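You operate a simulated robot arm through the tools that you are given. There is no shell and no other tool. Be economical: measure what you need, move in short steps, check, and stop when the job is done.

Carry out the task below with a simulated robot arm. There is one attempt and no reset: what you move stays moved.

## Task
Slot the cream divider into the plugs carton, add both sleeves, close it.
Fine: brass sleeve under the slim flap, copper sleeve under the wide flap.

It is judged by the outcome, as a careful person would: the job done as asked, and still so three seconds after it is handed in. It fails if anything else is knocked over, pushed out of place, dropped, spilled or broken.

## Robot
A 7-joint arm with a two-finger parallel gripper, fixed in place. Base frame: the origin is at the foot of the arm, x ahead of it, y to its left, z up; the work surface is at about z = 0.78. Readings come in m, rad, newtons and seconds.
With the tool pointing down near the work surface it reaches from about 0.46 to 0.92 m from the base axis. Its first joint turns from -2.007 to 2.007 rad. Payload 3.91 kg.
Tool frame: the origin (TCP) lies between the finger pads and is the grasp point; the fingertips stand 0.03 m ahead of it; z points along the fingers, y is the line along which they close. The gripper opens to 0.11 m. The fingers are 0.02 m wide and 0.01 m thick; the gripper's body (0.048 by 0.112 m) begins 0.055 m behind the TCP.
Orientation is told as [roll, pitch, yaw] about the base's x, y, z axes, in that order, counted from this pose: with the fingers straight down and closing along the base's y, the tool's x points along the base's -x, its y along +y and its z along -z.

## Interface
- The arm moves only by the tool play_rows. Its arguments are lists of equal length, an entry for each row: "slide": the shift along the base's x, y, z in cm, a list of three; "angular": the turn, a rotation vector about the base's x, y, z in rad, a list of three; "jaw": the closure in counts, from 0 (fully open) to 255 (shut). In form: {"slide": [[x, y, z], ...], "angular": [[ax, ay, az], ...], "jaw": [jaw, ...]}. A call has 1 to 20 rows; each row shifts and turns the commanded pose from where the row before left it. A row lasts 0.2 s, in which the tool goes at most 0.05 m and 0.15 rad; a call with a longer step from one row to the next is refused whole, and so is a gripper value outside its range. Where a pose cannot be reached the arm comes as near as it can. A force on the tool above 60 N (or 10 N above the force at the start of the call, whichever is more), or a blocked arm, ends the call early, and 0.2 s more pass. The fingers move at their own pace (about 0.153 m/s each) and stop on an object; they squeeze with about 35 N. The grip force told is the motor's: it shows also when the fingers shut on nothing. Time passes only in rows, and 0.2 s behind the last, so rows that do not move let the fingers close. The reply holds the time, the measured pose of the TCP, the force on the tool along the base axes, the opening and the grip force, in the units named above and with some noise.
- Cameras (640 x 400 px; columns grow to the right, rows downward): "scene" is fixed at [0.2091, -0.4843, 1.4238]; the picture's right is [0.61, -0.79, 0.00], its down [-0.50, -0.39, -0.78] and it looks along [0.61, 0.47, -0.63] (base axes); focal length 332 px, centre (320, 200). "wrist" rides on the gripper at [0.072, 0.017, -0.103] in the tool frame; the picture's right is [-0.23, 0.97, 0.00], its down [-0.76, -0.18, -0.62] and it looks along [-0.61, -0.14, 0.78] (tool axes); focal length 222 px, centre (320, 200).
- capture(camera): a new picture of that camera. No time passes.
- lift_body(by): slides the trunk up (or, below 0, down) by that many m; the arm rides with it, the base frame stays. It gives what a move gives, with no picture.
- measure_at(camera, pixels): for up to 12 pixels [column, row] of the newest picture of that camera ("zoom" is the newest enlarged one), the place [x, y, z] in the base frame of the surface seen there, good to about 0.002 m, but the place of the scene camera against the robot may be out by one fixed shift of up to 0.025 m in any direction. No time passes.
- close_up(camera, box): a new picture of the part [left, top, right, bottom] of that camera's present view, enlarged. No time passes.
- close_job(): hands the job in; it is judged then, once.

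Go step by step. Measure first, check grasps and placings, and put right what went wrong. The budget is 80 turns and 34 pictures, counting those below and the enlarged ones. Unless the task says otherwise, let go and move clear before handing in, and close with one line.

The tools are called after "Call:" as name(argument=value, ...) on one line, values as JSON. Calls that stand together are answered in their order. play_rows: Moves the arm, as the interface text tells. Its arguments: {"type":"object","properties":{"slide":{"type":"array"},"angular":{"type":"array"},"jaw":{"type":"array"}},"required":["slide","angular","jaw"]} The other tools are called the same way: lift_body (by) slides the trunk up or down; capture (camera) takes a picture; measure_at (camera, pixels) gives the place of the surface under pixels of a picture; close_up (camera, box) takes an enlarged picture of a part of a camera's view; close_job () hands the job in.

At the start:

```text
clock: 0.0
tcp_pos: [0.527, -0.1005, 1.1751]
ee_rot: [-0.001, -0.001, 0.001]
wrist_force: [0.1, -0.2, -0.3]
finger_gap: 0.1101
finger_force: 0.0
trunk travel left (down, up): [-0.725, 0.265]
```

scene: 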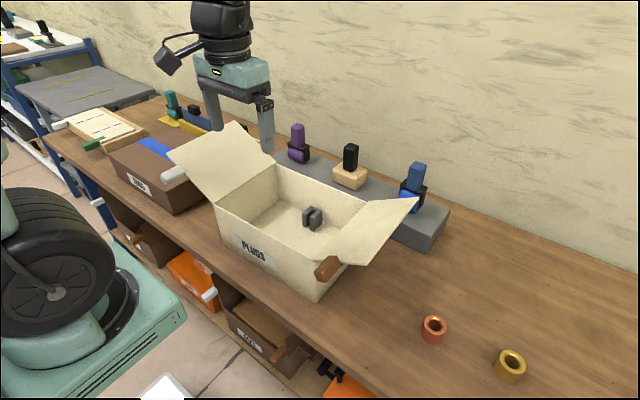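
wrist: 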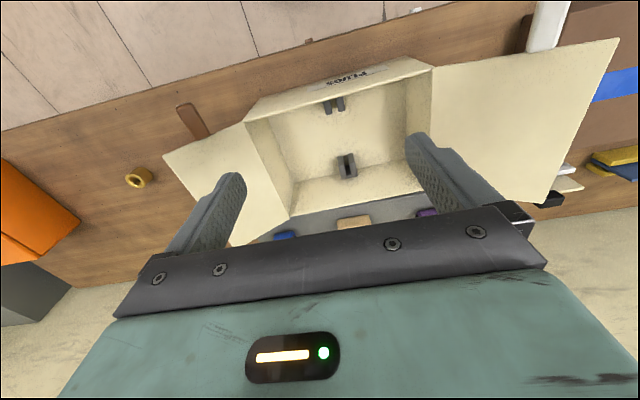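

The carton is open, with its wide flap at about (220,165) and slim flap at about (370,235); dark slot brackets are inside at (312,217). The sleeves are at (433,328) and (510,365), and I'll zoom in to find the cream divider and measure the carton.

Call:
close_up(camera="scene", box=[40, 80, 240, 205])

Call:
close_up(camera="scene", box=[160, 110, 460, 300])

Call:
measure_at(camera="scene", pixels=[[433, 318], [433, 328], [510, 353], [510, 366], [217, 205], [318, 299], [279, 165], [366, 203], [236, 124], [170, 154], [417, 199], [370, 265]])

```text
3.20 times, centred on (140, 142) of scene
```

zoom: 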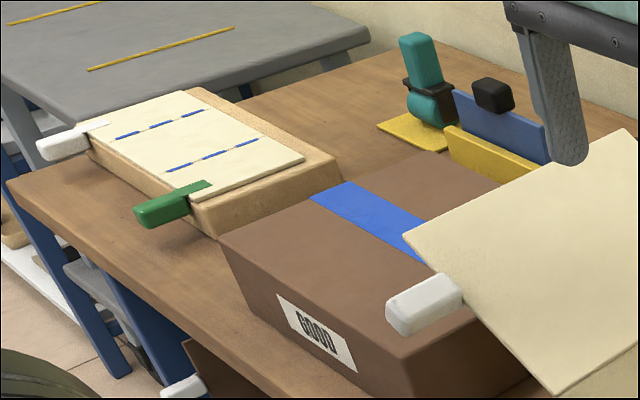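

```text
2.11 times, centred on (310, 205) of scene
```

zoom: 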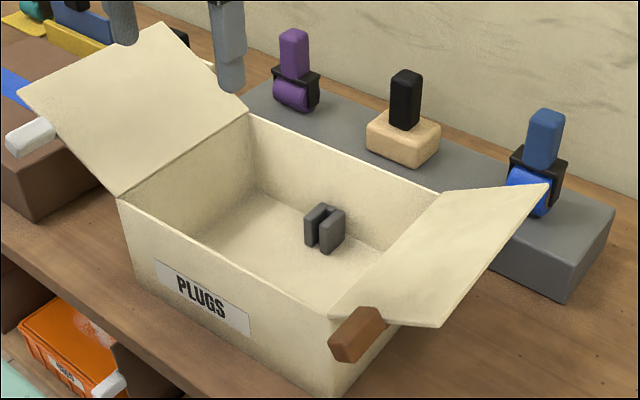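

```text
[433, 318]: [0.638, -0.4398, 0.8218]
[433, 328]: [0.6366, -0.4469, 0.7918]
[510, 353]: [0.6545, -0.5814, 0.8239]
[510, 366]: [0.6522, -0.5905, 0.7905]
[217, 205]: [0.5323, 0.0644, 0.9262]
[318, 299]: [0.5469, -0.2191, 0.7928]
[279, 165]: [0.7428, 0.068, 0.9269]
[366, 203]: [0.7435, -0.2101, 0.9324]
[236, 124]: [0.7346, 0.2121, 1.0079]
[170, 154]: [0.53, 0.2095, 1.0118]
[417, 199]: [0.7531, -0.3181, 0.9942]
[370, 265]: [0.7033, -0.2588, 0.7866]
```

The two sleeves and box rim are measured (rim z≈0.927). I still need to find the divider, so I'll zoom on the wrist view around (580,150) and the scene view behind the wide flap.

Call:
close_up(camera="wrist", box=[480, 0, 640, 220])

Call:
close_up(camera="scene", box=[150, 70, 280, 150])

```text
1.82 times, centred on (560, 110) of wrist
```

zoom: 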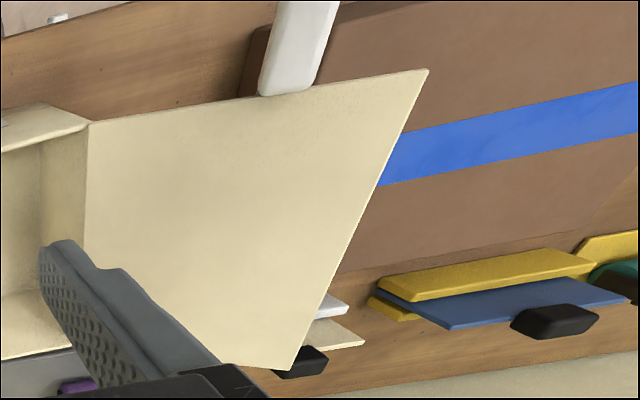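

```text
4.92 times, centred on (215, 110) of scene
```

zoom: 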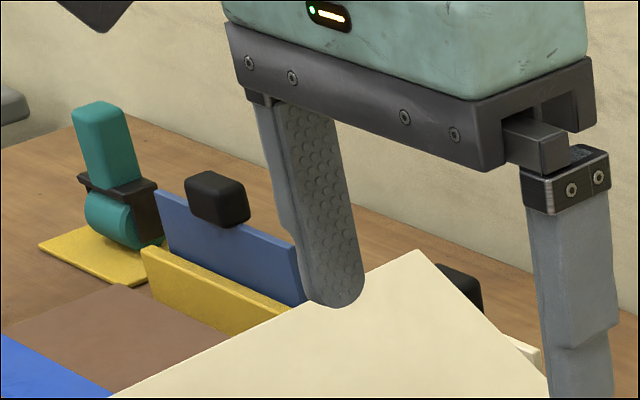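

A cream panel with a black knob stands behind the wide flap (wrist about (571,184), knob at (553,199)), beside a white rack. I'll measure it and move the arm for a clear view.

Call:
measure_at(camera="wrist", pixels=[[571, 184], [575, 187], [553, 198], [567, 167], [549, 30], [186, 107], [205, 133], [548, 45], [333, 106], [347, 165], [290, 215], [135, 178]])

Call:
play_rows(slide=[[0, 4.5, 1], [0, 4.5, 1], [0, 4.5, 1], [0, 4.5, 1], [0, 4.5, 1], [0, 4.5, 1], [0, 4.5, 1]], angular=[[0, 0, 0], [0, 0, 0], [0, 0, 0], [0, 0, 0], [0, 0, 0], [0, 0, 0], [0, 0, 0]], jaw=[0, 0, 0, 0, 0, 0, 0])

Call:
capture(camera="wrist")

Call:
capture(camera="scene")

```text
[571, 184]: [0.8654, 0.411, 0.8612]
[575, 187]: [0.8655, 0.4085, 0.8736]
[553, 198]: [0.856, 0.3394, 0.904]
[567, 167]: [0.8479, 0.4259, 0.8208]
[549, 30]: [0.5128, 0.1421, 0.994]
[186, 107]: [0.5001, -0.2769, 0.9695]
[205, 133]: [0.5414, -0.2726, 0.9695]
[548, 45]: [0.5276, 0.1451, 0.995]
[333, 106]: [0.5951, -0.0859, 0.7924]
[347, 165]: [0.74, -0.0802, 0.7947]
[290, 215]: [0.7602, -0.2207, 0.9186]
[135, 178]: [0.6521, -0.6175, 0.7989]
```

```text
clock: 1.6
tcp_pos: [0.5296, 0.2138, 1.2443]
ee_rot: [0.0, 0.001, -0.001]
wrist_force: [-0.6, 0.1, 0.1]
finger_gap: 0.1101
finger_force: 0.1
trunk travel left (down, up): [-0.725, 0.265]
```

```text
27 pictures are left
```

wrist: 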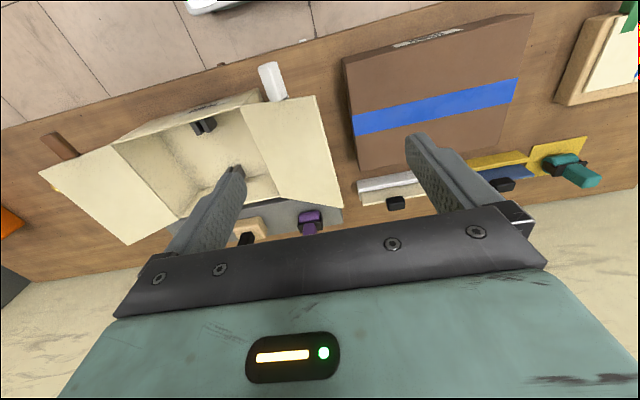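

```text
26 pictures are left
```

scene: 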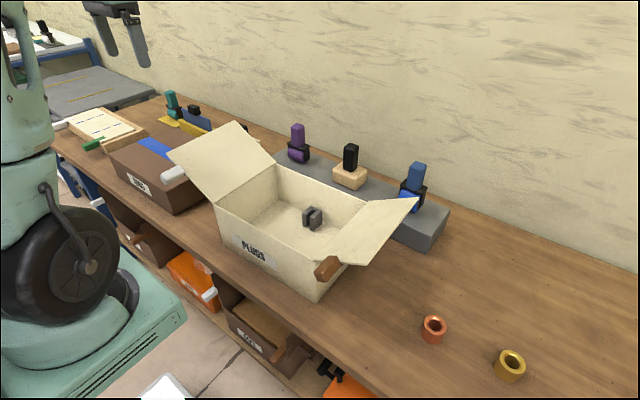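

Now the cream divider with its knob shows at wrist (395,200), with a white piece beside it. I'll zoom in there and on the carton, and measure both.

Call:
close_up(camera="wrist", box=[340, 150, 440, 220])

Call:
measure_at(camera="zoom", pixels=[[150, 305], [250, 295], [330, 290], [420, 270], [350, 310], [400, 325], [150, 240], [400, 200]])

Call:
measure_at(camera="wrist", pixels=[[120, 140], [255, 96], [281, 99], [317, 96], [343, 207], [279, 199], [178, 218], [130, 243], [42, 174], [203, 120], [210, 130], [185, 190]])

Call:
close_up(camera="wrist", box=[30, 50, 350, 250])

```text
5.71 times, centred on (390, 185) of wrist
```

zoom: 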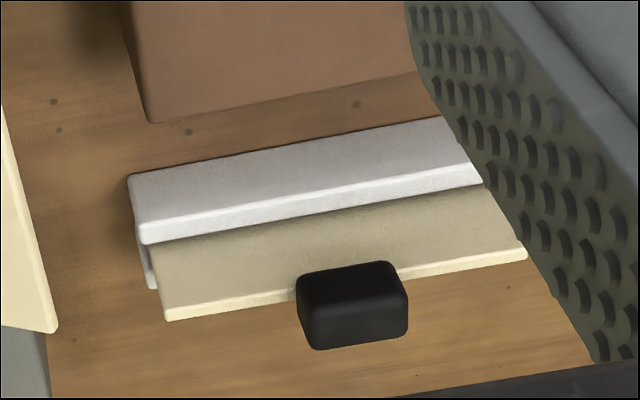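

```text
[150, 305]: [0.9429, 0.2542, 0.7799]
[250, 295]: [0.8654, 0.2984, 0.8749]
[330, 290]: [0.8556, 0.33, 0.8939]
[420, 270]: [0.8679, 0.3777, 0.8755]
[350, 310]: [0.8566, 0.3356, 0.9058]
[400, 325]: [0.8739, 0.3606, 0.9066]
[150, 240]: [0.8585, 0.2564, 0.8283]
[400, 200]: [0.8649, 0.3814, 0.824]
```

```text
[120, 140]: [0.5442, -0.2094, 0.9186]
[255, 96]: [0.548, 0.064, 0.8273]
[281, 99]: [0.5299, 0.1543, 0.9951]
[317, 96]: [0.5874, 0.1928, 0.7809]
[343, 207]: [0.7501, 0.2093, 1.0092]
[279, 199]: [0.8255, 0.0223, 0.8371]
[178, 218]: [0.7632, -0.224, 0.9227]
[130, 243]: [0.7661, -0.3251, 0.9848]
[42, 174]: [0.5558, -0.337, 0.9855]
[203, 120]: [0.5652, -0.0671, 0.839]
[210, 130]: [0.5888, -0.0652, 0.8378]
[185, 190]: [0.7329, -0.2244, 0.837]
```

```text
2.00 times, centred on (190, 150) of wrist
```

zoom: 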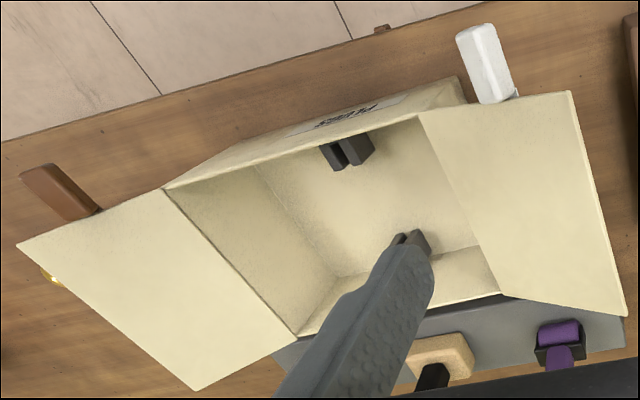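

Wrist readings put the divider standing along y at x≈0.867, y 0.257–0.425, with its top at z≈0.876 and the knob on top at y≈0.34. The carton brackets are at y≈-0.08 along x, so the divider must turn 90°. I'll move above the knob with the tool yawed 90°.

Call:
play_rows(slide=[[2.7, 1.1, -0.8], [2.7, 1.1, -0.8], [2.7, 1.1, -0.8], [2.7, 1.1, -0.8], [2.7, 1.1, -0.8], [2.7, 1.1, -0.8], [2.7, 1.1, -0.8], [2.7, 1.1, -0.8], [2.7, 1.1, -0.8], [2.7, 1.1, -0.8], [2.7, 1.1, -0.8]], angular=[[0, 0, 0.1428], [0, 0, 0.1428], [0, 0, 0.1428], [0, 0, 0.1428], [0, 0, 0.1428], [0, 0, 0.1428], [0, 0, 0.1428], [0, 0, 0.1428], [0, 0, 0.1428], [0, 0, 0.1428], [0, 0, 0.1428]], jaw=[0, 0, 0, 0, 0, 0, 0, 0, 0, 0, 0])

Call:
capture(camera="wrist")

```text
clock: 4.0
tcp_pos: [0.7817, 0.2911, 1.1418]
ee_rot: [0.0, -0.001, 1.574]
wrist_force: [-0.3, 0.2, 0.6]
finger_gap: 0.1097
finger_force: 0.2
out of reach, approached as far as the arm can: row 9, 10, 11
trunk travel left (down, up): [-0.725, 0.265]
```

```text
23 pictures are left
```

wrist: 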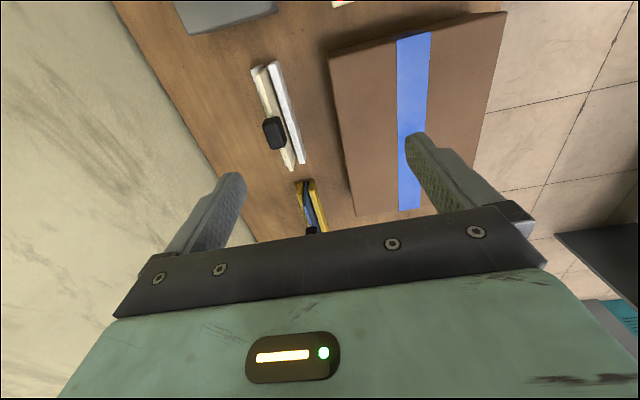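

The arm hit its reach limit at this height. I'll measure the knob precisely from here, then try again lower.

Call:
close_up(camera="wrist", box=[230, 50, 330, 180])

Call:
measure_at(camera="wrist", pixels=[[273, 122], [273, 133], [266, 130], [284, 127], [275, 145], [255, 70], [290, 168], [288, 160], [270, 66], [300, 160], [335, 60], [345, 150]])

Call:
play_rows(slide=[[0, 0, -3], [0, 0, -3], [0, 0, -3], [0, 0, -3], [2, 0.8, 0], [2, 0.8, 0], [2, 0.8, 0], [2, 0.8, 0]], angular=[[0, 0, 0], [0, 0, 0], [0, 0, 0], [0, 0, 0], [0, 0, 0], [0, 0, 0], [0, 0, 0], [0, 0, 0]], jaw=[0, 0, 0, 0, 0, 0, 0, 0])

```text
3.08 times, centred on (280, 115) of wrist
```

zoom: 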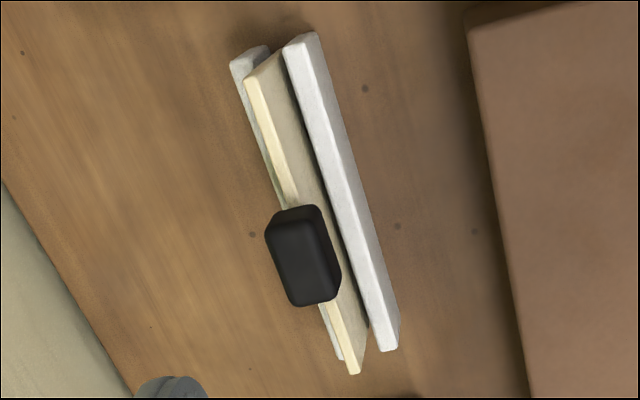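

```text
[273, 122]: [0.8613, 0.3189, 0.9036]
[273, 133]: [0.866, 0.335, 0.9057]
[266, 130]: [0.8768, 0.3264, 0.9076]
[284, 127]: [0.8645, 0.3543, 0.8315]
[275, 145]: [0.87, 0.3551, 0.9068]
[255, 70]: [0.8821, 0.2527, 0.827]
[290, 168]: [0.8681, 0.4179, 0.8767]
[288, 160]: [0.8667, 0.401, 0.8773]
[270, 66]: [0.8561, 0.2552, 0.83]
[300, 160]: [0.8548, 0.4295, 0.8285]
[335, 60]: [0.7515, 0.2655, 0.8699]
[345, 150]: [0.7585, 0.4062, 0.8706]
```

```text
clock: 5.8
tcp_pos: [0.8162, 0.2835, 1.0183]
ee_rot: [0.001, -0.001, 1.571]
wrist_force: [0.3, 0.2, -0.6]
finger_gap: 0.1098
finger_force: 0.0
out of reach, approached as far as the arm can: row 6, 7, 8
trunk travel left (down, up): [-0.725, 0.265]
```

The knob centre is (0.867, 0.340) with its top at 0.907, about 24 mm across x and 42 mm along y. Reach seems to improve lower down, so I'll descend to check.

Call:
play_rows(slide=[[0, 0, -3], [0, 0, -3], [0, 0, -2], [1, 1, 0], [1, 1, 0], [1, 1, 0], [0, 1, 0], [0, 1, 0]], angular=[[0, 0, 0], [0, 0, 0], [0, 0, 0], [0, 0, 0], [0, 0, 0], [0, 0, 0], [0, 0, 0], [0, 0, 0]], jaw=[0, 0, 0, 0, 0, 0, 0, 0])

```text
clock: 7.6
tcp_pos: [0.8061, 0.3027, 0.9383]
ee_rot: [0.001, 0.001, 1.571]
wrist_force: [0.4, -0.1, -0.3]
finger_gap: 0.1103
finger_force: 0.1
out of reach, approached as far as the arm can: row 4, 5, 6, 7, 8
trunk travel left (down, up): [-0.725, 0.265]
```

Reach is limited to about 0.865 m at this yaw, less than the quoted 0.92, so it may be a wrist joint limit. I'll raise, return to yaw 0 and test the reach again.

Call:
play_rows(slide=[[0, 0, 3], [0, 0, 3], [0, 0, 0], [0, 0, 0], [0, 0, 0], [0, 0, 0], [0, 0, 0], [0, 0, 0], [0, 0, 0], [0, 0, 0], [0, 0, 0], [0, 0, 0], [0, 0, 0], [1.5, 0.8, 0], [1.5, 0.8, 0], [1.5, 0.8, 0], [1.5, 1.0, 0]], angular=[[0, 0, 0], [0, 0, 0], [0, 0, -0.1428], [0, 0, -0.1428], [0, 0, -0.1428], [0, 0, -0.1428], [0, 0, -0.1428], [0, 0, -0.1428], [0, 0, -0.1428], [0, 0, -0.1428], [0, 0, -0.1428], [0, 0, -0.1428], [0, 0, -0.1428], [0, 0, 0], [0, 0, 0], [0, 0, 0], [0, 0, 0]], jaw=[0, 0, 0, 0, 0, 0, 0, 0, 0, 0, 0, 0, 0, 0, 0, 0, 0])

```text
clock: 11.2
tcp_pos: [0.8067, 0.3007, 0.9942]
ee_rot: [-0.001, 0.0, -0.002]
wrist_force: [-0.2, -0.2, -0.4]
finger_gap: 0.1098
finger_force: 0.0
out of reach, approached as far as the arm can: row 14, 15, 16, 17
trunk travel left (down, up): [-0.725, 0.265]
```

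Yaw isn't the limit. I'll test whether trunk height changes the reach by raising it and descending the same amount.

Call:
lift_body(by=0.15)

Call:
play_rows(slide=[[0, 0, -4], [0, 0, -4], [0, 0, -4], [0, 0, -3], [1, 0.4, 0], [1, 0.4, 0], [1, 0.4, 0], [1, 0.4, 0]], angular=[[0, 0, 0], [0, 0, 0], [0, 0, 0], [0, 0, 0], [0, 0, 0], [0, 0, 0], [0, 0, 0], [0, 0, 0]], jaw=[0, 0, 0, 0, 0, 0, 0, 0])

```text
clock: 12.9
tcp_pos: [0.8064, 0.3001, 1.1452]
ee_rot: [-0.001, 0.002, 0.002]
wrist_force: [0.2, -0.5, -0.1]
finger_gap: 0.1104
finger_force: 0.1
trunk travel left (down, up): [-0.875, 0.115]
```

```text
clock: 14.8
tcp_pos: [0.8044, 0.2964, 0.9986]
ee_rot: [0.0, -0.002, 0.004]
wrist_force: [-0.2, 0.3, 0.5]
finger_gap: 0.1101
finger_force: 0.0
out of reach, approached as far as the arm can: row 4, 5, 6, 7, 8
trunk travel left (down, up): [-0.875, 0.115]
```

Raising the trunk made it slightly worse, so the reach with a vertical tool falls short of the knob. I'll bring the trunk back down and tilt the fingers outward about the closing axis (y), which keeps the pads square to the knob's y faces.

Call:
play_rows(slide=[[-3, 0, 3], [-3, 0, 3], [0, 0, 4], [0, 0, 4], [0, 1, 3], [0, 1, 0], [0, 1, 0]], angular=[[0, 0, 0], [0, 0, 0], [0, 0, 0], [0, 0, 0], [0, 0, 0], [0, 0, 0], [0, 0, 0]], jaw=[0, 0, 0, 0, 0, 0, 0])

Call:
lift_body(by=-0.17)

Call:
play_rows(slide=[[1, 0.3, 0], [1, 0.3, 0], [1, 0.3, 0], [2, 0, 0], [2, 0, 0], [2, 0, 0], [2, 0, 0], [1, 0, 0]], angular=[[0, -0.1333, 0], [0, -0.1333, 0], [0, -0.1333, 0], [0, 0, 0], [0, 0, 0], [0, 0, 0], [0, 0, 0], [0, 0, 0]], jaw=[0, 0, 0, 0, 0, 0, 0, 0])

```text
clock: 16.4
tcp_pos: [0.7435, 0.3286, 1.168]
ee_rot: [-0.001, 0.0, 0.001]
wrist_force: [-0.6, -0.8, 0.8]
finger_gap: 0.1099
finger_force: 0.1
trunk travel left (down, up): [-0.875, 0.115]
```

```text
clock: 18.3
tcp_pos: [0.744, 0.3274, 0.9973]
ee_rot: [0.0, 0.0, 0.002]
wrist_force: [0.9, -0.5, -0.1]
finger_gap: 0.1099
finger_force: 0.2
trunk travel left (down, up): [-0.705, 0.285]
```

```text
clock: 20.1
tcp_pos: [0.8601, 0.3328, 0.9989]
ee_rot: [0.0, -0.4, 0.003]
wrist_force: [-0.1, -0.2, -0.1]
finger_gap: 0.1099
finger_force: 0.0
out of reach, approached as far as the arm can: row 8
trunk travel left (down, up): [-0.705, 0.285]
```

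With a 0.4 rad tilt the TCP reaches (0.860, 0.333). The tilted fingertips sit about 12 mm further out, so x≈0.855 is enough. I'll check the view before descending.

Call:
capture(camera="wrist")

Call:
capture(camera="scene")

```text
21 pictures are left
```

wrist: 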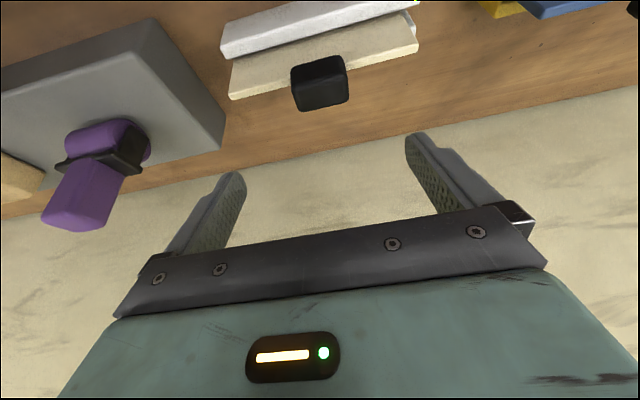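

```text
20 pictures are left
```

scene: 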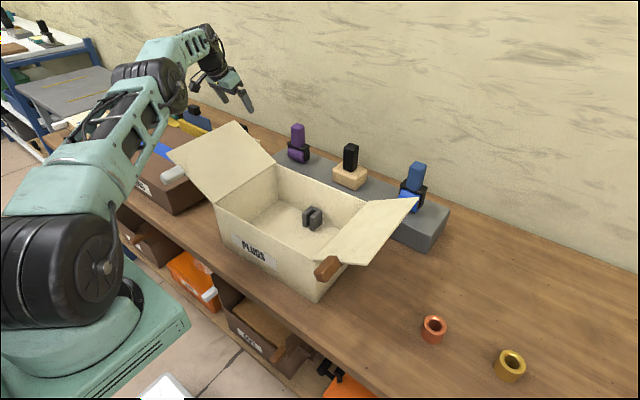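

The arm isn't near the flap. I'll measure the knob faces, panel ends and neighbours from here.

Call:
measure_at(camera="wrist", pixels=[[320, 70], [320, 90], [296, 85], [345, 82], [302, 105], [345, 98], [233, 95], [415, 48], [260, 91], [380, 63], [500, 14], [215, 130]])

```text
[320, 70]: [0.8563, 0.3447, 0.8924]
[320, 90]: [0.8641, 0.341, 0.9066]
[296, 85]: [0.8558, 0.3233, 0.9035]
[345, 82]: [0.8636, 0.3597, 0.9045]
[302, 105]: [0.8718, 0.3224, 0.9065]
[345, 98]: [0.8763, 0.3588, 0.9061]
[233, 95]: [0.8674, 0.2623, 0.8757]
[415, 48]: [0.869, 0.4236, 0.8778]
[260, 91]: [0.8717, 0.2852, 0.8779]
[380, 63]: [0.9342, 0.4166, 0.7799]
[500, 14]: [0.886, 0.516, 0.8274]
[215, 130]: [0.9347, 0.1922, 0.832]
```

The knob centre is (0.867, 0.341) and the panel top is z 0.877. I'll descend partway and read the pose.

Call:
play_rows(slide=[[-0.6, 0.8, 0], [0, 0, -3], [0, 0, -3]], angular=[[0, 0, 0], [0, 0, 0], [0, 0, 0]], jaw=[0, 0, 0])

```text
clock: 20.9
tcp_pos: [0.8542, 0.343, 0.9368]
ee_rot: [0.002, -0.401, 0.0]
wrist_force: [0.0, -0.4, 0.5]
finger_gap: 0.1097
finger_force: 0.0
trunk travel left (down, up): [-0.705, 0.285]
```

The pose is right on target. I'll descend to z≈0.911 and close on the knob.

Call:
play_rows(slide=[[0, -0.2, -1.5], [0, 0, -1.1], [0, 0, 0], [0, 0, 0], [0, 0, 0]], angular=[[0, 0, 0], [0, 0, 0], [0, 0, 0], [0, 0, 0], [0, 0, 0]], jaw=[0, 0, 255, 255, 255])

Call:
close_up(camera="wrist", box=[160, 0, 480, 200])

```text
clock: 22.1
tcp_pos: [0.8548, 0.3392, 0.9105]
ee_rot: [0.0, -0.401, 0.001]
wrist_force: [-0.8, -0.4, -0.3]
finger_gap: 0.0449
finger_force: 34.5
trunk travel left (down, up): [-0.705, 0.285]
```

```text
2.00 times, centred on (320, 100) of wrist
```

zoom: 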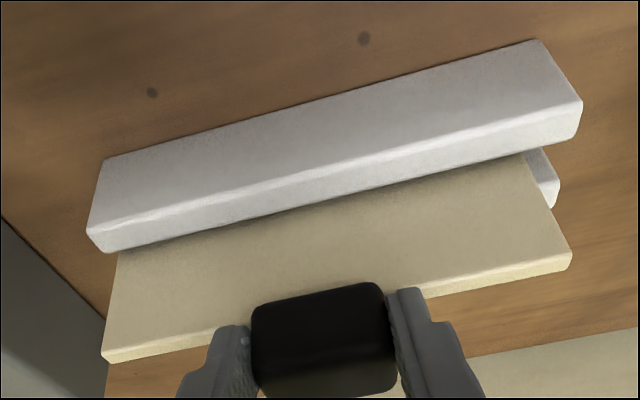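

The knob is gripped (gap 0.045, 34.5 N). I'll lift straight up.

Call:
play_rows(slide=[[0, 0, 1], [0, 0, 2], [0, 0, 2], [0, 0, 2], [0, 0, 2], [0, 0, 2]], angular=[[0, 0, 0], [0, 0, 0], [0, 0, 0], [0, 0, 0], [0, 0, 0], [0, 0, 0]], jaw=[255, 255, 255, 255, 255, 255])

Call:
capture(camera="wrist")

```text
clock: 23.5
tcp_pos: [0.8527, 0.3389, 1.0226]
ee_rot: [-0.001, -0.401, 0.003]
wrist_force: [-0.6, -0.9, 0.1]
finger_gap: 0.0451
finger_force: 35.0
trunk travel left (down, up): [-0.705, 0.285]
```

```text
18 pictures are left
```

wrist: 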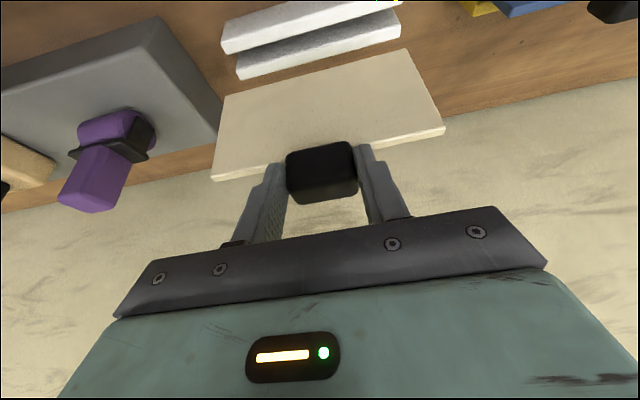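

The divider is out of its rack. I'll measure its corners for size and pose.

Call:
measure_at(camera="wrist", pixels=[[228, 97], [403, 52], [215, 172], [440, 126], [230, 165], [420, 125], [310, 80], [320, 160], [320, 190]])

```text
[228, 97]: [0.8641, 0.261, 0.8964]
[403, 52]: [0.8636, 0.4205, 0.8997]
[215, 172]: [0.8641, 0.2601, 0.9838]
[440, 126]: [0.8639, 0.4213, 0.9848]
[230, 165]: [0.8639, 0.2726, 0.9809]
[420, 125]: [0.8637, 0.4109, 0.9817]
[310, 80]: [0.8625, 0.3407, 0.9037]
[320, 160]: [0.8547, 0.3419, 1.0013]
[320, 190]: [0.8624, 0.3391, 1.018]
```

The divider hangs vertical, 0.165 m long with its bottom 0.130 below the TCP, centred on the grip. I'll lift it over the flap's height and go to a vantage with the tool upright to measure the brackets.

Call:
play_rows(slide=[[-2, 0, 2.5], [-2, 0, 3], [-2, 0, 3], [-2, 0, 3], [-2, 0, 3], [-2, 0, 3], [-3, -2, 0], [-3, -2, 0], [-3, -2, 0], [-3, -2, 0], [-3, -2, 0], [-2, -2, 0], [0, -2, 0]], angular=[[0, 0, 0], [0, 0, 0], [0, 0, 0], [0, 0, 0], [0, 0, 0], [0, 0, 0], [0, 0.1, 0], [0, 0.1, 0], [0, 0.1, 0], [0, 0.1, 0], [0, 0, 0], [0, 0, 0], [0, 0, 0]], jaw=[255, 255, 255, 255, 255, 255, 255, 255, 255, 255, 255, 255, 255])

Call:
capture(camera="wrist")

```text
clock: 26.3
tcp_pos: [0.5662, 0.1977, 1.1986]
ee_rot: [0.0, 0.0, 0.003]
wrist_force: [-1.1, 1.2, 0.1]
finger_gap: 0.0
finger_force: 34.7
trunk travel left (down, up): [-0.705, 0.285]
```

```text
17 pictures are left
```

wrist: 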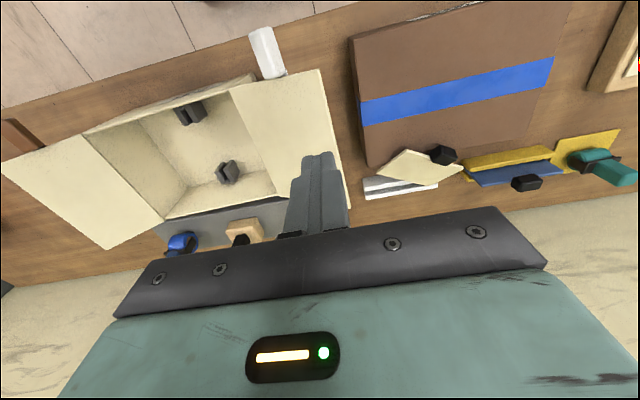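

The divider slipped out during the move: the gap reads 0.0 and it is now lying at about (420,160), between the brown box and the rack. I'll look closely at where it landed, and measure the brackets while I'm here.

Call:
close_up(camera="wrist", box=[340, 130, 480, 210])

Call:
measure_at(camera="zoom", pixels=[[175, 170], [265, 220], [330, 100], [545, 165], [400, 160], [480, 115], [450, 100], [500, 130], [420, 235], [150, 260]])

Call:
measure_at(camera="wrist", pixels=[[183, 113], [196, 108], [190, 122], [222, 168], [232, 165], [228, 180], [205, 150], [245, 130], [165, 217], [270, 195], [85, 134], [235, 92]])

Call:
close_up(camera="wrist", box=[120, 70, 300, 230])

```text
4.57 times, centred on (410, 170) of wrist
```

zoom: 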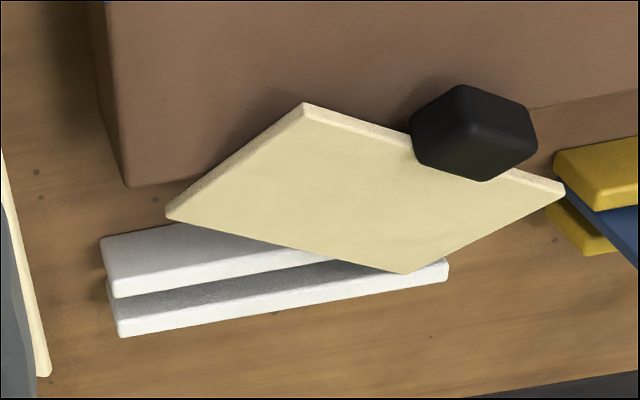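

```text
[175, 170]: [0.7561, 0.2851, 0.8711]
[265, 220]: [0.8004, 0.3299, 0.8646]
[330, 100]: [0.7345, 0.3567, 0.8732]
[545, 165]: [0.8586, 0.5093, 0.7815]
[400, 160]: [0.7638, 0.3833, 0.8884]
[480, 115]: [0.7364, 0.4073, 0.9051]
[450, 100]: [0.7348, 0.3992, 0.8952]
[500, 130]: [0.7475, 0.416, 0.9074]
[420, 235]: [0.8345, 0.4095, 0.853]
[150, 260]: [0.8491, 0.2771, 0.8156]
```

```text
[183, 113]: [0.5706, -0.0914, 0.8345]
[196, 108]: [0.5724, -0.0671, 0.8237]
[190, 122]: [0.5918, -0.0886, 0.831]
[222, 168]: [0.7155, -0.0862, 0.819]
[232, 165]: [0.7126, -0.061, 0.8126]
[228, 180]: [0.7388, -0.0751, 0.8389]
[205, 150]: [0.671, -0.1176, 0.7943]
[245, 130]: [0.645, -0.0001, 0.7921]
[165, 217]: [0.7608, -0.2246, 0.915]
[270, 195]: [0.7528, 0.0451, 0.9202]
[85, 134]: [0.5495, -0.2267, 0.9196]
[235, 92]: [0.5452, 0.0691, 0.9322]
```

```text
2.50 times, centred on (210, 150) of wrist
```

zoom: 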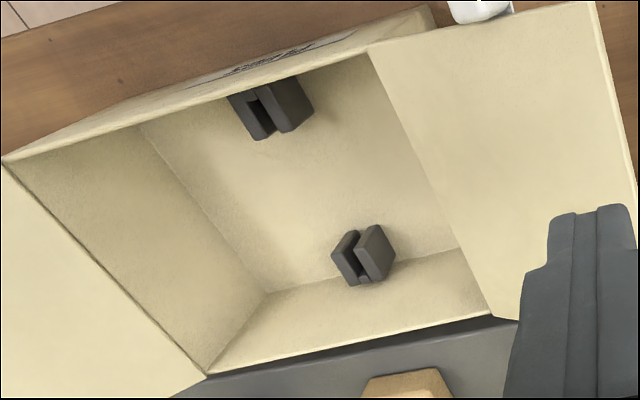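

The divider is resting tilted on the brown box edge and the rack, within reach; nothing else looks disturbed. The grip was only on the fingertips. I'll open and move closer to plan a deeper regrasp.

Call:
play_rows(slide=[[0.5, 3, 0], [0.5, 3, -1.5], [0.5, 3, -2.5], [0.5, 3, -2.5], [0.5, 3, -2.5], [0.5, 3, -2.5]], angular=[[0, 0, 0], [0, 0, 0], [0, 0, 0], [0, 0, 0], [0, 0, 0], [0, 0, 0]], jaw=[0, 0, 0, 0, 0, 0])

Call:
capture(camera="wrist")

```text
clock: 27.7
tcp_pos: [0.5927, 0.377, 1.0826]
ee_rot: [0.0, -0.001, 0.0]
wrist_force: [-0.2, -0.1, 0.4]
finger_gap: 0.1099
finger_force: 0.0
trunk travel left (down, up): [-0.705, 0.285]
```

```text
14 pictures are left
```

wrist: 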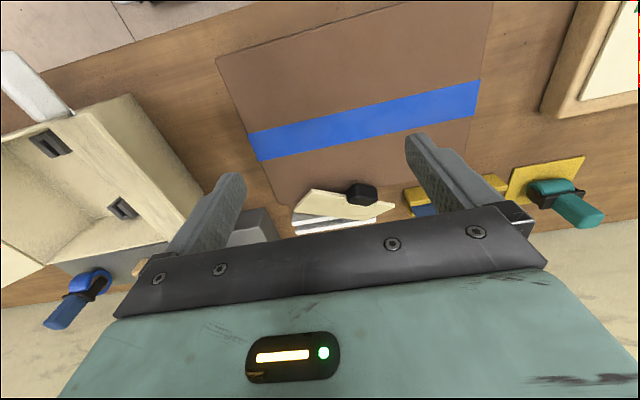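

The divider is at (350,205), its knob at (361,194). I'll measure it densely from this picture, which costs no pictures.

Call:
measure_at(camera="wrist", pixels=[[352, 187], [372, 187], [352, 196], [362, 190], [374, 198], [362, 203], [312, 192], [297, 206], [330, 205], [390, 206], [372, 216], [350, 212]])

Call:
measure_at(camera="wrist", pixels=[[340, 197], [385, 210], [320, 212], [362, 194], [300, 190], [380, 185], [330, 183], [295, 222], [350, 226], [420, 211], [345, 185], [357, 184]])

```text
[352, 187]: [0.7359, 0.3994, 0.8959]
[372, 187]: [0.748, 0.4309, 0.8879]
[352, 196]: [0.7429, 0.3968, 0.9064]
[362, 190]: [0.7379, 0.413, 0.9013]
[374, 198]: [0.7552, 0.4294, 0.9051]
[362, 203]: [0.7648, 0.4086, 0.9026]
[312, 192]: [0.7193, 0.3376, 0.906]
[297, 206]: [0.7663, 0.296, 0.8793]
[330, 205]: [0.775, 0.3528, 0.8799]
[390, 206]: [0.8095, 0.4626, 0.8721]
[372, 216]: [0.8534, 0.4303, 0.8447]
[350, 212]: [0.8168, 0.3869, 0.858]
```

```text
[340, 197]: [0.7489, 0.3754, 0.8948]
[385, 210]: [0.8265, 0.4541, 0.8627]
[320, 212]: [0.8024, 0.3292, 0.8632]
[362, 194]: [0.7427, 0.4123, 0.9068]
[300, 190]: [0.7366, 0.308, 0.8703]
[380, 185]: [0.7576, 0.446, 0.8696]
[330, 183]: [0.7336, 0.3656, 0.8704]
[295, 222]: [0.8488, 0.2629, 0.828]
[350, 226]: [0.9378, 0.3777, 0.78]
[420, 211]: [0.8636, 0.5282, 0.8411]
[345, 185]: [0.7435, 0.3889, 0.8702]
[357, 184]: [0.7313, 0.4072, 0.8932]
```

The panel lies at about 29°, with corner A at (0.717,0.335,0.906) and its top edge hovering about 2.5 cm above the brown box, so a fingertip fits underneath. I'll pinch the panel across its thickness near that edge with the tool tilted along the panel plane. That grip is flat and firm, and it becomes a vertical hang once uprighted. I'll test that orientation in the air first.

Call:
play_rows(slide=[[0, 0, 0], [0, 0, 0], [0, 0, 0], [0, 0, 0], [0, 0, 0], [0, 0, 0], [0, 0, 0], [0.5, 0, 0], [0.5, 0, 0], [0.5, 0, 0], [0.5, 0, 0], [0.5, 0, 0], [0.5, 0, 0], [0.5, 0, 0], [0.5, 0.4, 0]], angular=[[0, 0, 0.1359], [0, 0, 0.1359], [0, 0, 0.1359], [0, 0, 0.1359], [0, 0, 0.1359], [0, 0, 0.1359], [0, 0, 0.1359], [-0.0763, -0.1068, 0], [-0.0763, -0.1068, 0], [-0.0763, -0.1068, 0], [-0.0763, -0.1068, 0], [-0.0763, -0.1068, 0], [-0.0763, -0.1068, 0], [-0.0763, -0.1068, 0], [-0.0763, -0.1068, 0]], jaw=[210, 210, 210, 210, 210, 210, 210, 210, 210, 210, 210, 210, 210, 210, 210])

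```text
clock: 30.9
tcp_pos: [0.6346, 0.3828, 1.0809]
ee_rot: [-1.054, 0.0, 0.951]
wrist_force: [0.2, -1.3, -0.5]
finger_gap: 0.0194
finger_force: 0.0
trunk travel left (down, up): [-0.705, 0.285]
```

The orientation is reachable. I'll move to the pre-grasp point 8 cm back along the approach and look.

Call:
play_rows(slide=[[0, 0, -3.4], [0.5, 0.3, -3.5], [0.7, 0.4, -3.5], [1.0, 0.4, -3.0]], angular=[[0, 0, 0], [0, 0, 0], [0, 0, 0], [0, 0, 0]], jaw=[210, 210, 210, 214])

Call:
capture(camera="wrist")

```text
clock: 31.9
tcp_pos: [0.6546, 0.3944, 0.9475]
ee_rot: [-1.051, 0.0, 0.953]
wrist_force: [-0.2, -0.4, 0.7]
finger_gap: 0.0178
finger_force: 0.0
trunk travel left (down, up): [-0.705, 0.285]
```

```text
13 pictures are left
```

wrist: 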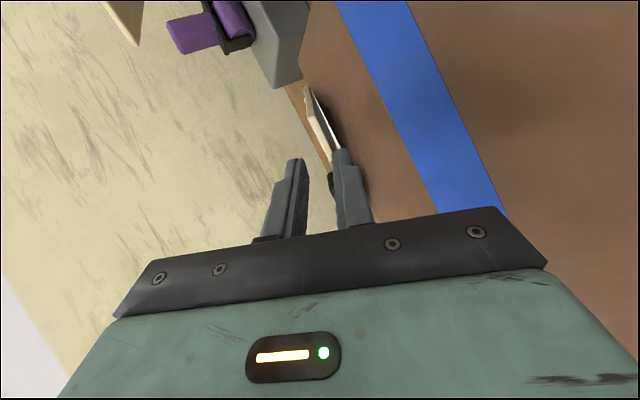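

The panel is nearly edge-on at (305–340, 85–180). I'll zoom in and measure its edge for fine alignment.

Call:
close_up(camera="wrist", box=[256, 70, 416, 200])

Call:
measure_at(camera="wrist", pixels=[[307, 92], [312, 105], [318, 120], [325, 135], [309, 100], [315, 120], [322, 140], [328, 155], [331, 140], [336, 148], [330, 175], [345, 130]])

```text
3.08 times, centred on (336, 135) of wrist
```

zoom: 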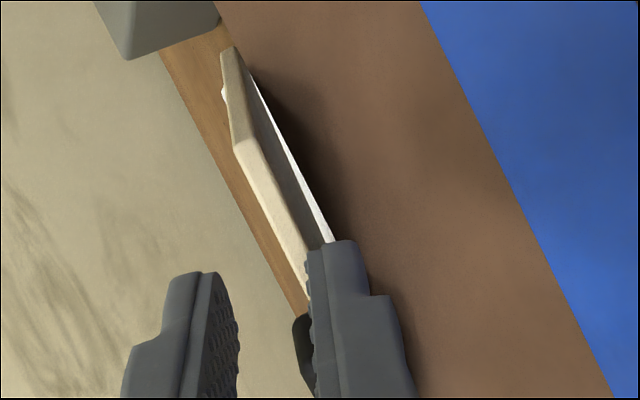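

```text
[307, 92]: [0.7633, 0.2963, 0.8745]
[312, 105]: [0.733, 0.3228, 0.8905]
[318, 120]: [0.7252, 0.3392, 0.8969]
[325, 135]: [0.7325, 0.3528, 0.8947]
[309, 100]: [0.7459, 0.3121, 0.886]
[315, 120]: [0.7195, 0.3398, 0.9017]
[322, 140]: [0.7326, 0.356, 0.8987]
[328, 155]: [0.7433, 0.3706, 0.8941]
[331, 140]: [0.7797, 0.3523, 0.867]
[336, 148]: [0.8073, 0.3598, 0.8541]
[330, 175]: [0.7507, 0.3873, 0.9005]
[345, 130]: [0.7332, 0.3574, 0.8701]
```

The measured edge agrees with the plane fit to a couple of mm. I'll shift about 1 cm along the edge, then slide in 8.4 cm along the approach.

Call:
play_rows(slide=[[0.73, 0.68, 0], [0.985, -0.703, -0.7], [0.985, -0.703, -0.7], [0.985, -0.703, -0.7], [0.985, -0.703, -0.7], [0.985, -0.703, -0.7], [0.985, -0.703, -0.7]], angular=[[0, 0, 0], [0, 0, 0], [0, 0, 0], [0, 0, 0], [0, 0, 0], [0, 0, 0], [0, 0, 0]], jaw=[214, 214, 214, 214, 214, 214, 214])

Call:
close_up(camera="wrist", box=[236, 70, 396, 220])

```text
clock: 33.5
tcp_pos: [0.7227, 0.3581, 0.9065]
ee_rot: [-1.051, 0.003, 0.951]
wrist_force: [1.2, 0.9, -0.1]
finger_gap: 0.0176
finger_force: 0.0
trunk travel left (down, up): [-0.705, 0.285]
```

```text
2.67 times, centred on (316, 145) of wrist
```

zoom: 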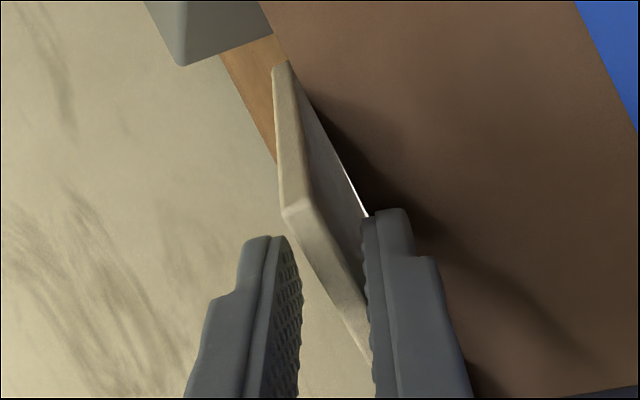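

The panel edge lies between the two fingers. Closing now.

Call:
play_rows(slide=[[0, 0, 0], [0, 0, 0], [0, 0, 0]], angular=[[0, 0, 0], [0, 0, 0], [0, 0, 0]], jaw=[255, 255, 255])

```text
clock: 34.3
tcp_pos: [0.723, 0.3591, 0.9068]
ee_rot: [-1.052, -0.001, 0.952]
wrist_force: [6.6, -0.8, 9.0]
finger_gap: 0.0083
finger_force: 34.8
trunk travel left (down, up): [-0.705, 0.285]
```

The pinch holds the panel (gap 8.3 mm). I'll lift gently.

Call:
play_rows(slide=[[0, 0, 0.4], [0, 0, 0.5], [0, 0, 0.7], [0, 0, 1], [0, 0, 1], [0, 0, 1.2], [0, 0, 1.2], [0, 0, 1.2], [0, 0, 1.2], [0, 0, 1.2]], angular=[[0, 0, 0], [0, 0, 0], [0, 0, 0], [0, 0, 0], [0, 0, 0], [0, 0, 0], [0, 0, 0], [0, 0, 0], [0, 0, 0], [0, 0, 0]], jaw=[255, 255, 255, 255, 255, 255, 255, 255, 255, 255])

Call:
capture(camera="wrist")

```text
clock: 36.5
tcp_pos: [0.7228, 0.3606, 1.0001]
ee_rot: [-1.048, 0.003, 0.951]
wrist_force: [0.1, 0.5, -0.5]
finger_gap: 0.0071
finger_force: 35.4
trunk travel left (down, up): [-0.705, 0.285]
```

```text
10 pictures are left
```

wrist: 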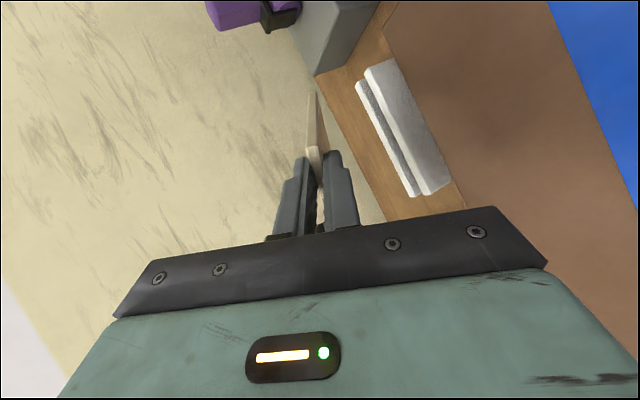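

The panel is firmly held (7 mm thick), and nothing else moved. I'll raise it gently while turning the tool upright and yaw back to 0.

Call:
play_rows(slide=[[-0.3, 0, 0.6], [-0.5, 0, 1.0], [-0.5, 0, 1.2], [-0.5, 0, 1.2], [-0.5, 0, 1.2], [-0.5, 0, 1.2], [-0.5, 0, 1.2], [-0.5, 0, 1.2], [-0.5, 0, 1.2], [-0.5, 0, 1.2], [-1, -0.5, 1], [-1, -1, 1], [-1, -1, 1], [-1, -1, 1], [-1, -1, 1], [-1, -1, 1], [-1, -1, 0], [0, 0, 0]], angular=[[0.0305, 0.0427, 0], [0.0611, 0.0855, 0], [0.0611, 0.0855, 0], [0.0611, 0.0855, 0], [0.0611, 0.0855, 0], [0.0611, 0.0855, 0], [0.0611, 0.0855, 0], [0.0611, 0.0855, 0], [0.0611, 0.0855, 0], [0.0911, 0.1274, 0], [0, 0, -0.12], [0, 0, -0.1359], [0, 0, -0.1359], [0, 0, -0.1359], [0, 0, -0.1359], [0, 0, -0.1359], [0, 0, -0.1359], [0, 0, 0]], jaw=[255, 255, 255, 255, 255, 255, 255, 255, 255, 255, 255, 255, 255, 255, 255, 255, 255, 255])

Call:
capture(camera="scene")

Call:
capture(camera="wrist")

```text
refused: row 10 steps farther than a row can; nothing moved
```

```text
9 pictures are left
```

scene: 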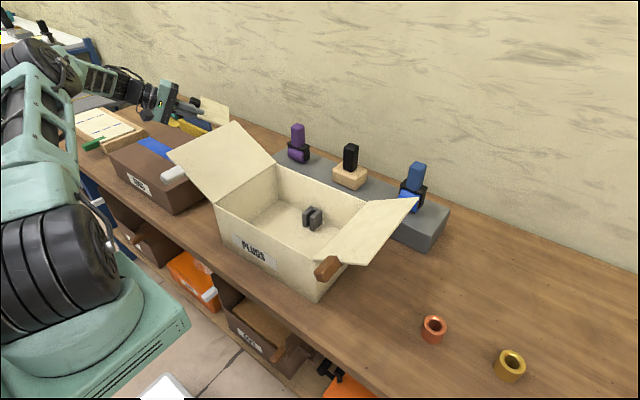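

```text
8 pictures are left
```

wrist: 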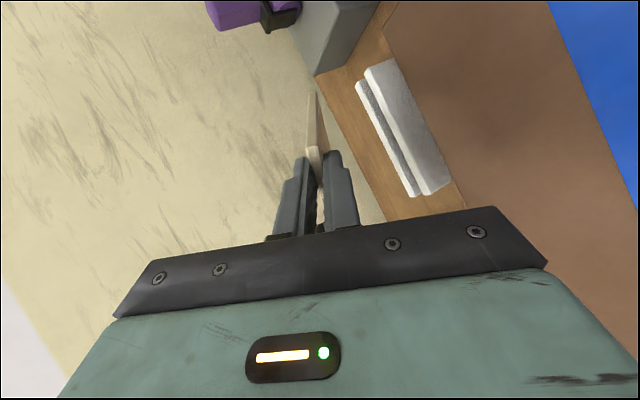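

That call was refused because one turn was too big, so nothing moved. I'll redo it with smaller turns and no bundled pictures.

Call:
play_rows(slide=[[-0.3, 0, 0.6], [-0.5, 0, 1.0], [-0.5, 0, 1.2], [-0.5, 0, 1.2], [-0.5, 0, 1.2], [-0.5, 0, 1.2], [-0.5, 0, 1.2], [-0.5, 0, 1.2], [-0.5, 0, 1.2], [-0.5, 0, 1.2], [-1, -0.5, 1], [-1, -1, 1], [-1, -1, 1], [-1, -1, 1], [-1, -1, 1], [-1, -1, 1], [-1, -1, 0], [0, 0, 0]], angular=[[0.0305, 0.0427, 0], [0.0643, 0.0901, 0], [0.0643, 0.0901, 0], [0.0643, 0.0901, 0], [0.0643, 0.0901, 0], [0.0643, 0.0901, 0], [0.0643, 0.0901, 0], [0.0643, 0.0901, 0], [0.0643, 0.0901, 0], [0.0643, 0.0901, 0], [0, 0, -0.13], [0, 0, -0.137], [0, 0, -0.137], [0, 0, -0.137], [0, 0, -0.137], [0, 0, -0.137], [0, 0, -0.137], [0, 0, 0]], jaw=[255, 255, 255, 255, 255, 255, 255, 255, 255, 255, 255, 255, 255, 255, 255, 255, 255, 255])

```text
clock: 40.3
tcp_pos: [0.6049, 0.2927, 1.1742]
ee_rot: [-0.002, -0.001, 0.0]
wrist_force: [0.0, 0.0, -0.4]
finger_gap: 0.0072
finger_force: 34.6
trunk travel left (down, up): [-0.705, 0.285]
```

The grip is steady at 7.2 mm and the tool is upright. I'll carry it above the flap to over the brackets.

Call:
play_rows(slide=[[0, -1, 0], [0, -2, 0], [0, -2.5, 0], [0, -2.5, 0], [0, -2.5, 0], [0, -2.5, 0], [0, -2.5, 0], [0, -2.5, 0], [0, -2.5, 0], [0, -2.5, 0], [0, -2.5, 0], [0, -2.5, 0], [0, -2.5, 0], [0, -2.5, 0], [0, -2.5, 0], [0, -1.5, -1], [0, 0, -2], [0, 0, -2], [0, 0, -1], [0, 0, 0]], angular=[[0, 0, 0], [0, 0, 0], [0, 0, 0], [0, 0, 0], [0, 0, 0], [0, 0, 0], [0, 0, 0], [0, 0, 0], [0, 0, 0], [0, 0, 0], [0, 0, 0], [0, 0, 0], [0, 0, 0], [0, 0, 0], [0, 0, 0], [0, 0, 0], [0, 0, 0], [0, 0, 0], [0, 0, 0], [0, 0, 0]], jaw=[255, 255, 255, 255, 255, 255, 255, 255, 255, 255, 255, 255, 255, 255, 255, 255, 255, 255, 255, 255])

Call:
close_up(camera="scene", box=[190, 80, 430, 300])

```text
clock: 44.5
tcp_pos: [0.6027, -0.0747, 1.1157]
ee_rot: [-0.002, 0.0, -0.001]
wrist_force: [-0.6, 0.5, -0.4]
finger_gap: 0.007
finger_force: 35.1
trunk travel left (down, up): [-0.705, 0.285]
```

```text
1.82 times, centred on (310, 190) of scene
```

zoom: 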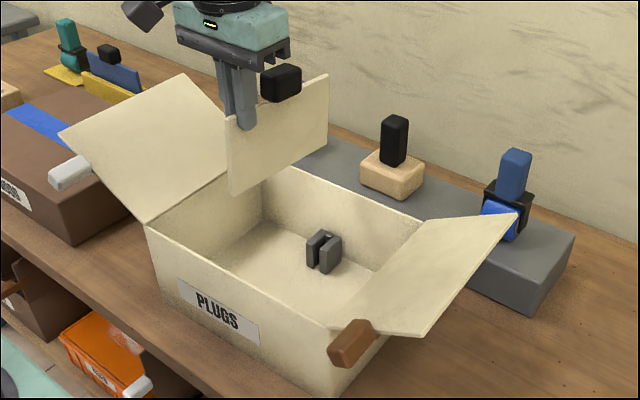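

The panel hangs upright over the carton. I'll measure its corners and the far bracket in this same frame.

Call:
measure_at(camera="zoom", pixels=[[232, 190], [326, 136], [325, 79], [230, 124], [280, 150], [313, 238], [334, 240], [323, 262], [322, 233], [310, 262], [328, 272], [240, 270]])

```text
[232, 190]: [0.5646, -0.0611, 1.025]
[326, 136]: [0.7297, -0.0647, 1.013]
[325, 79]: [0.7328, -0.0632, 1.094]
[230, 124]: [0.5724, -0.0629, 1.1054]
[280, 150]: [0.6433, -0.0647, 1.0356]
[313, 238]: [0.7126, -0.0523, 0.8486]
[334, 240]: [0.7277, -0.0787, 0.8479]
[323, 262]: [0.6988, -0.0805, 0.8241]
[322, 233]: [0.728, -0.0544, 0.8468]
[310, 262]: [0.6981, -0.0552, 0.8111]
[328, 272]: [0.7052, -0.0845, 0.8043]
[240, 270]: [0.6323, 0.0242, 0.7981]
```

The panel's far end is 12 mm low (about 0.07 rad), and the scene frame offset is about +0.0145 in y. I'll probe finely across the far bracket to find the slot centre.

Call:
measure_at(camera="zoom", pixels=[[307, 240], [310, 241], [313, 242], [316, 243], [319, 244], [322, 245], [325, 246], [328, 247], [331, 248], [334, 249], [337, 250], [340, 251]])

Call:
measure_at(camera="zoom", pixels=[[311, 234], [314, 235], [317, 236], [320, 237], [323, 238], [326, 239], [329, 239], [332, 239], [335, 239], [338, 239], [325, 232], [330, 233]])

```text
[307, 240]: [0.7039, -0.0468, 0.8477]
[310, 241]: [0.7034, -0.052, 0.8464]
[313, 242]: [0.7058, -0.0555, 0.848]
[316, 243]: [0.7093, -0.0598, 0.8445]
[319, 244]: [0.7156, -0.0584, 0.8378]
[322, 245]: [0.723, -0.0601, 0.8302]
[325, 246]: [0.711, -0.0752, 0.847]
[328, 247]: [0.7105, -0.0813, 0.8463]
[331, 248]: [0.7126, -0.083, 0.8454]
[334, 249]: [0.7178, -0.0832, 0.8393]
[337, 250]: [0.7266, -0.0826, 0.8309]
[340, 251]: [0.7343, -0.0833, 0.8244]
```

```text
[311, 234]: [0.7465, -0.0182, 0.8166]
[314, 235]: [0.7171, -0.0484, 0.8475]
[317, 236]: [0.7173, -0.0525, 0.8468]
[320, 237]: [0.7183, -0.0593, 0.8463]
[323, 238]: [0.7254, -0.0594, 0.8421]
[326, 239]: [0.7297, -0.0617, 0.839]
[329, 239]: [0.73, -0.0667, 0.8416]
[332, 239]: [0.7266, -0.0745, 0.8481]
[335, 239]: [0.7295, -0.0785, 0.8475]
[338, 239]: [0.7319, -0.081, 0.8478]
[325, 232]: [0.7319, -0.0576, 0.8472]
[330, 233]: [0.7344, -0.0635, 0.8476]
```

The slot centre is at scene y≈-0.065 and the panel mid is at -0.060, so I shift -5 mm in y and -10 mm in x, level by -0.072 rad, and descend to just above the brackets.

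Call:
play_rows(slide=[[-0.5, -0.25, 0], [-0.5, -0.25, 0], [0, 0, -1], [0, 0, -2], [0, 0, -2], [0, 0, -2], [0, 0, -2], [0, 0, -2], [0, 0, -2], [0, 0, -1.5], [0, 0, -1], [0, 0, 0]], angular=[[0, -0.036, 0], [0, -0.036, 0], [0, 0, 0], [0, 0, 0], [0, 0, 0], [0, 0, 0], [0, 0, 0], [0, 0, 0], [0, 0, 0], [0, 0, 0], [0, 0, 0], [0, 0, 0]], jaw=[255, 255, 255, 255, 255, 255, 255, 255, 255, 255, 255, 255])

Call:
close_up(camera="scene", box=[230, 130, 400, 270])

```text
clock: 47.1
tcp_pos: [0.5937, -0.0811, 0.9579]
ee_rot: [-0.001, -0.072, 0.0]
wrist_force: [0.3, 0.1, -1.5]
finger_gap: 0.0071
finger_force: 34.9
trunk travel left (down, up): [-0.705, 0.285]
```

```text
2.86 times, centred on (315, 200) of scene
```

zoom: 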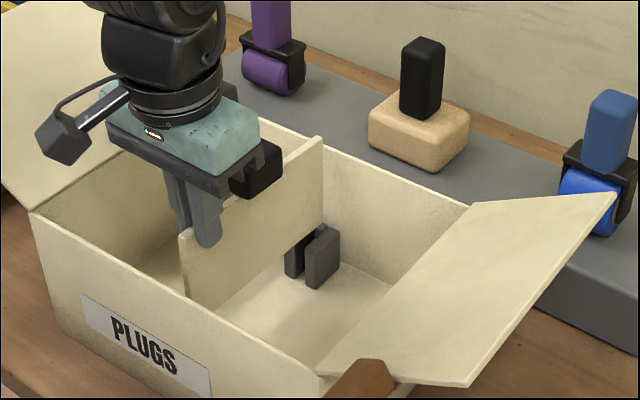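

The panel is just above the bracket. I'll check its bottom edge and the visible plate.

Call:
measure_at(camera="zoom", pixels=[[230, 285], [250, 272], [280, 250], [318, 215], [318, 150], [185, 290], [290, 262], [310, 240], [320, 238], [330, 232], [322, 260], [294, 250]])

```text
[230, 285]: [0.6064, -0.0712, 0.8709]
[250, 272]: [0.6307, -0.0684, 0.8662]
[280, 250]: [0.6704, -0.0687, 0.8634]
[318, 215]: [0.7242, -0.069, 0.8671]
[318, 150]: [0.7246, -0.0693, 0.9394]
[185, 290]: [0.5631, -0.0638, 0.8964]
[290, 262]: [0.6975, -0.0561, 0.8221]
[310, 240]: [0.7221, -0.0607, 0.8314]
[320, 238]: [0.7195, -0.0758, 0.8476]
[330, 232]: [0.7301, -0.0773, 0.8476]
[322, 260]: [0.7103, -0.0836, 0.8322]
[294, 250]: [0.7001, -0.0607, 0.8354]
```

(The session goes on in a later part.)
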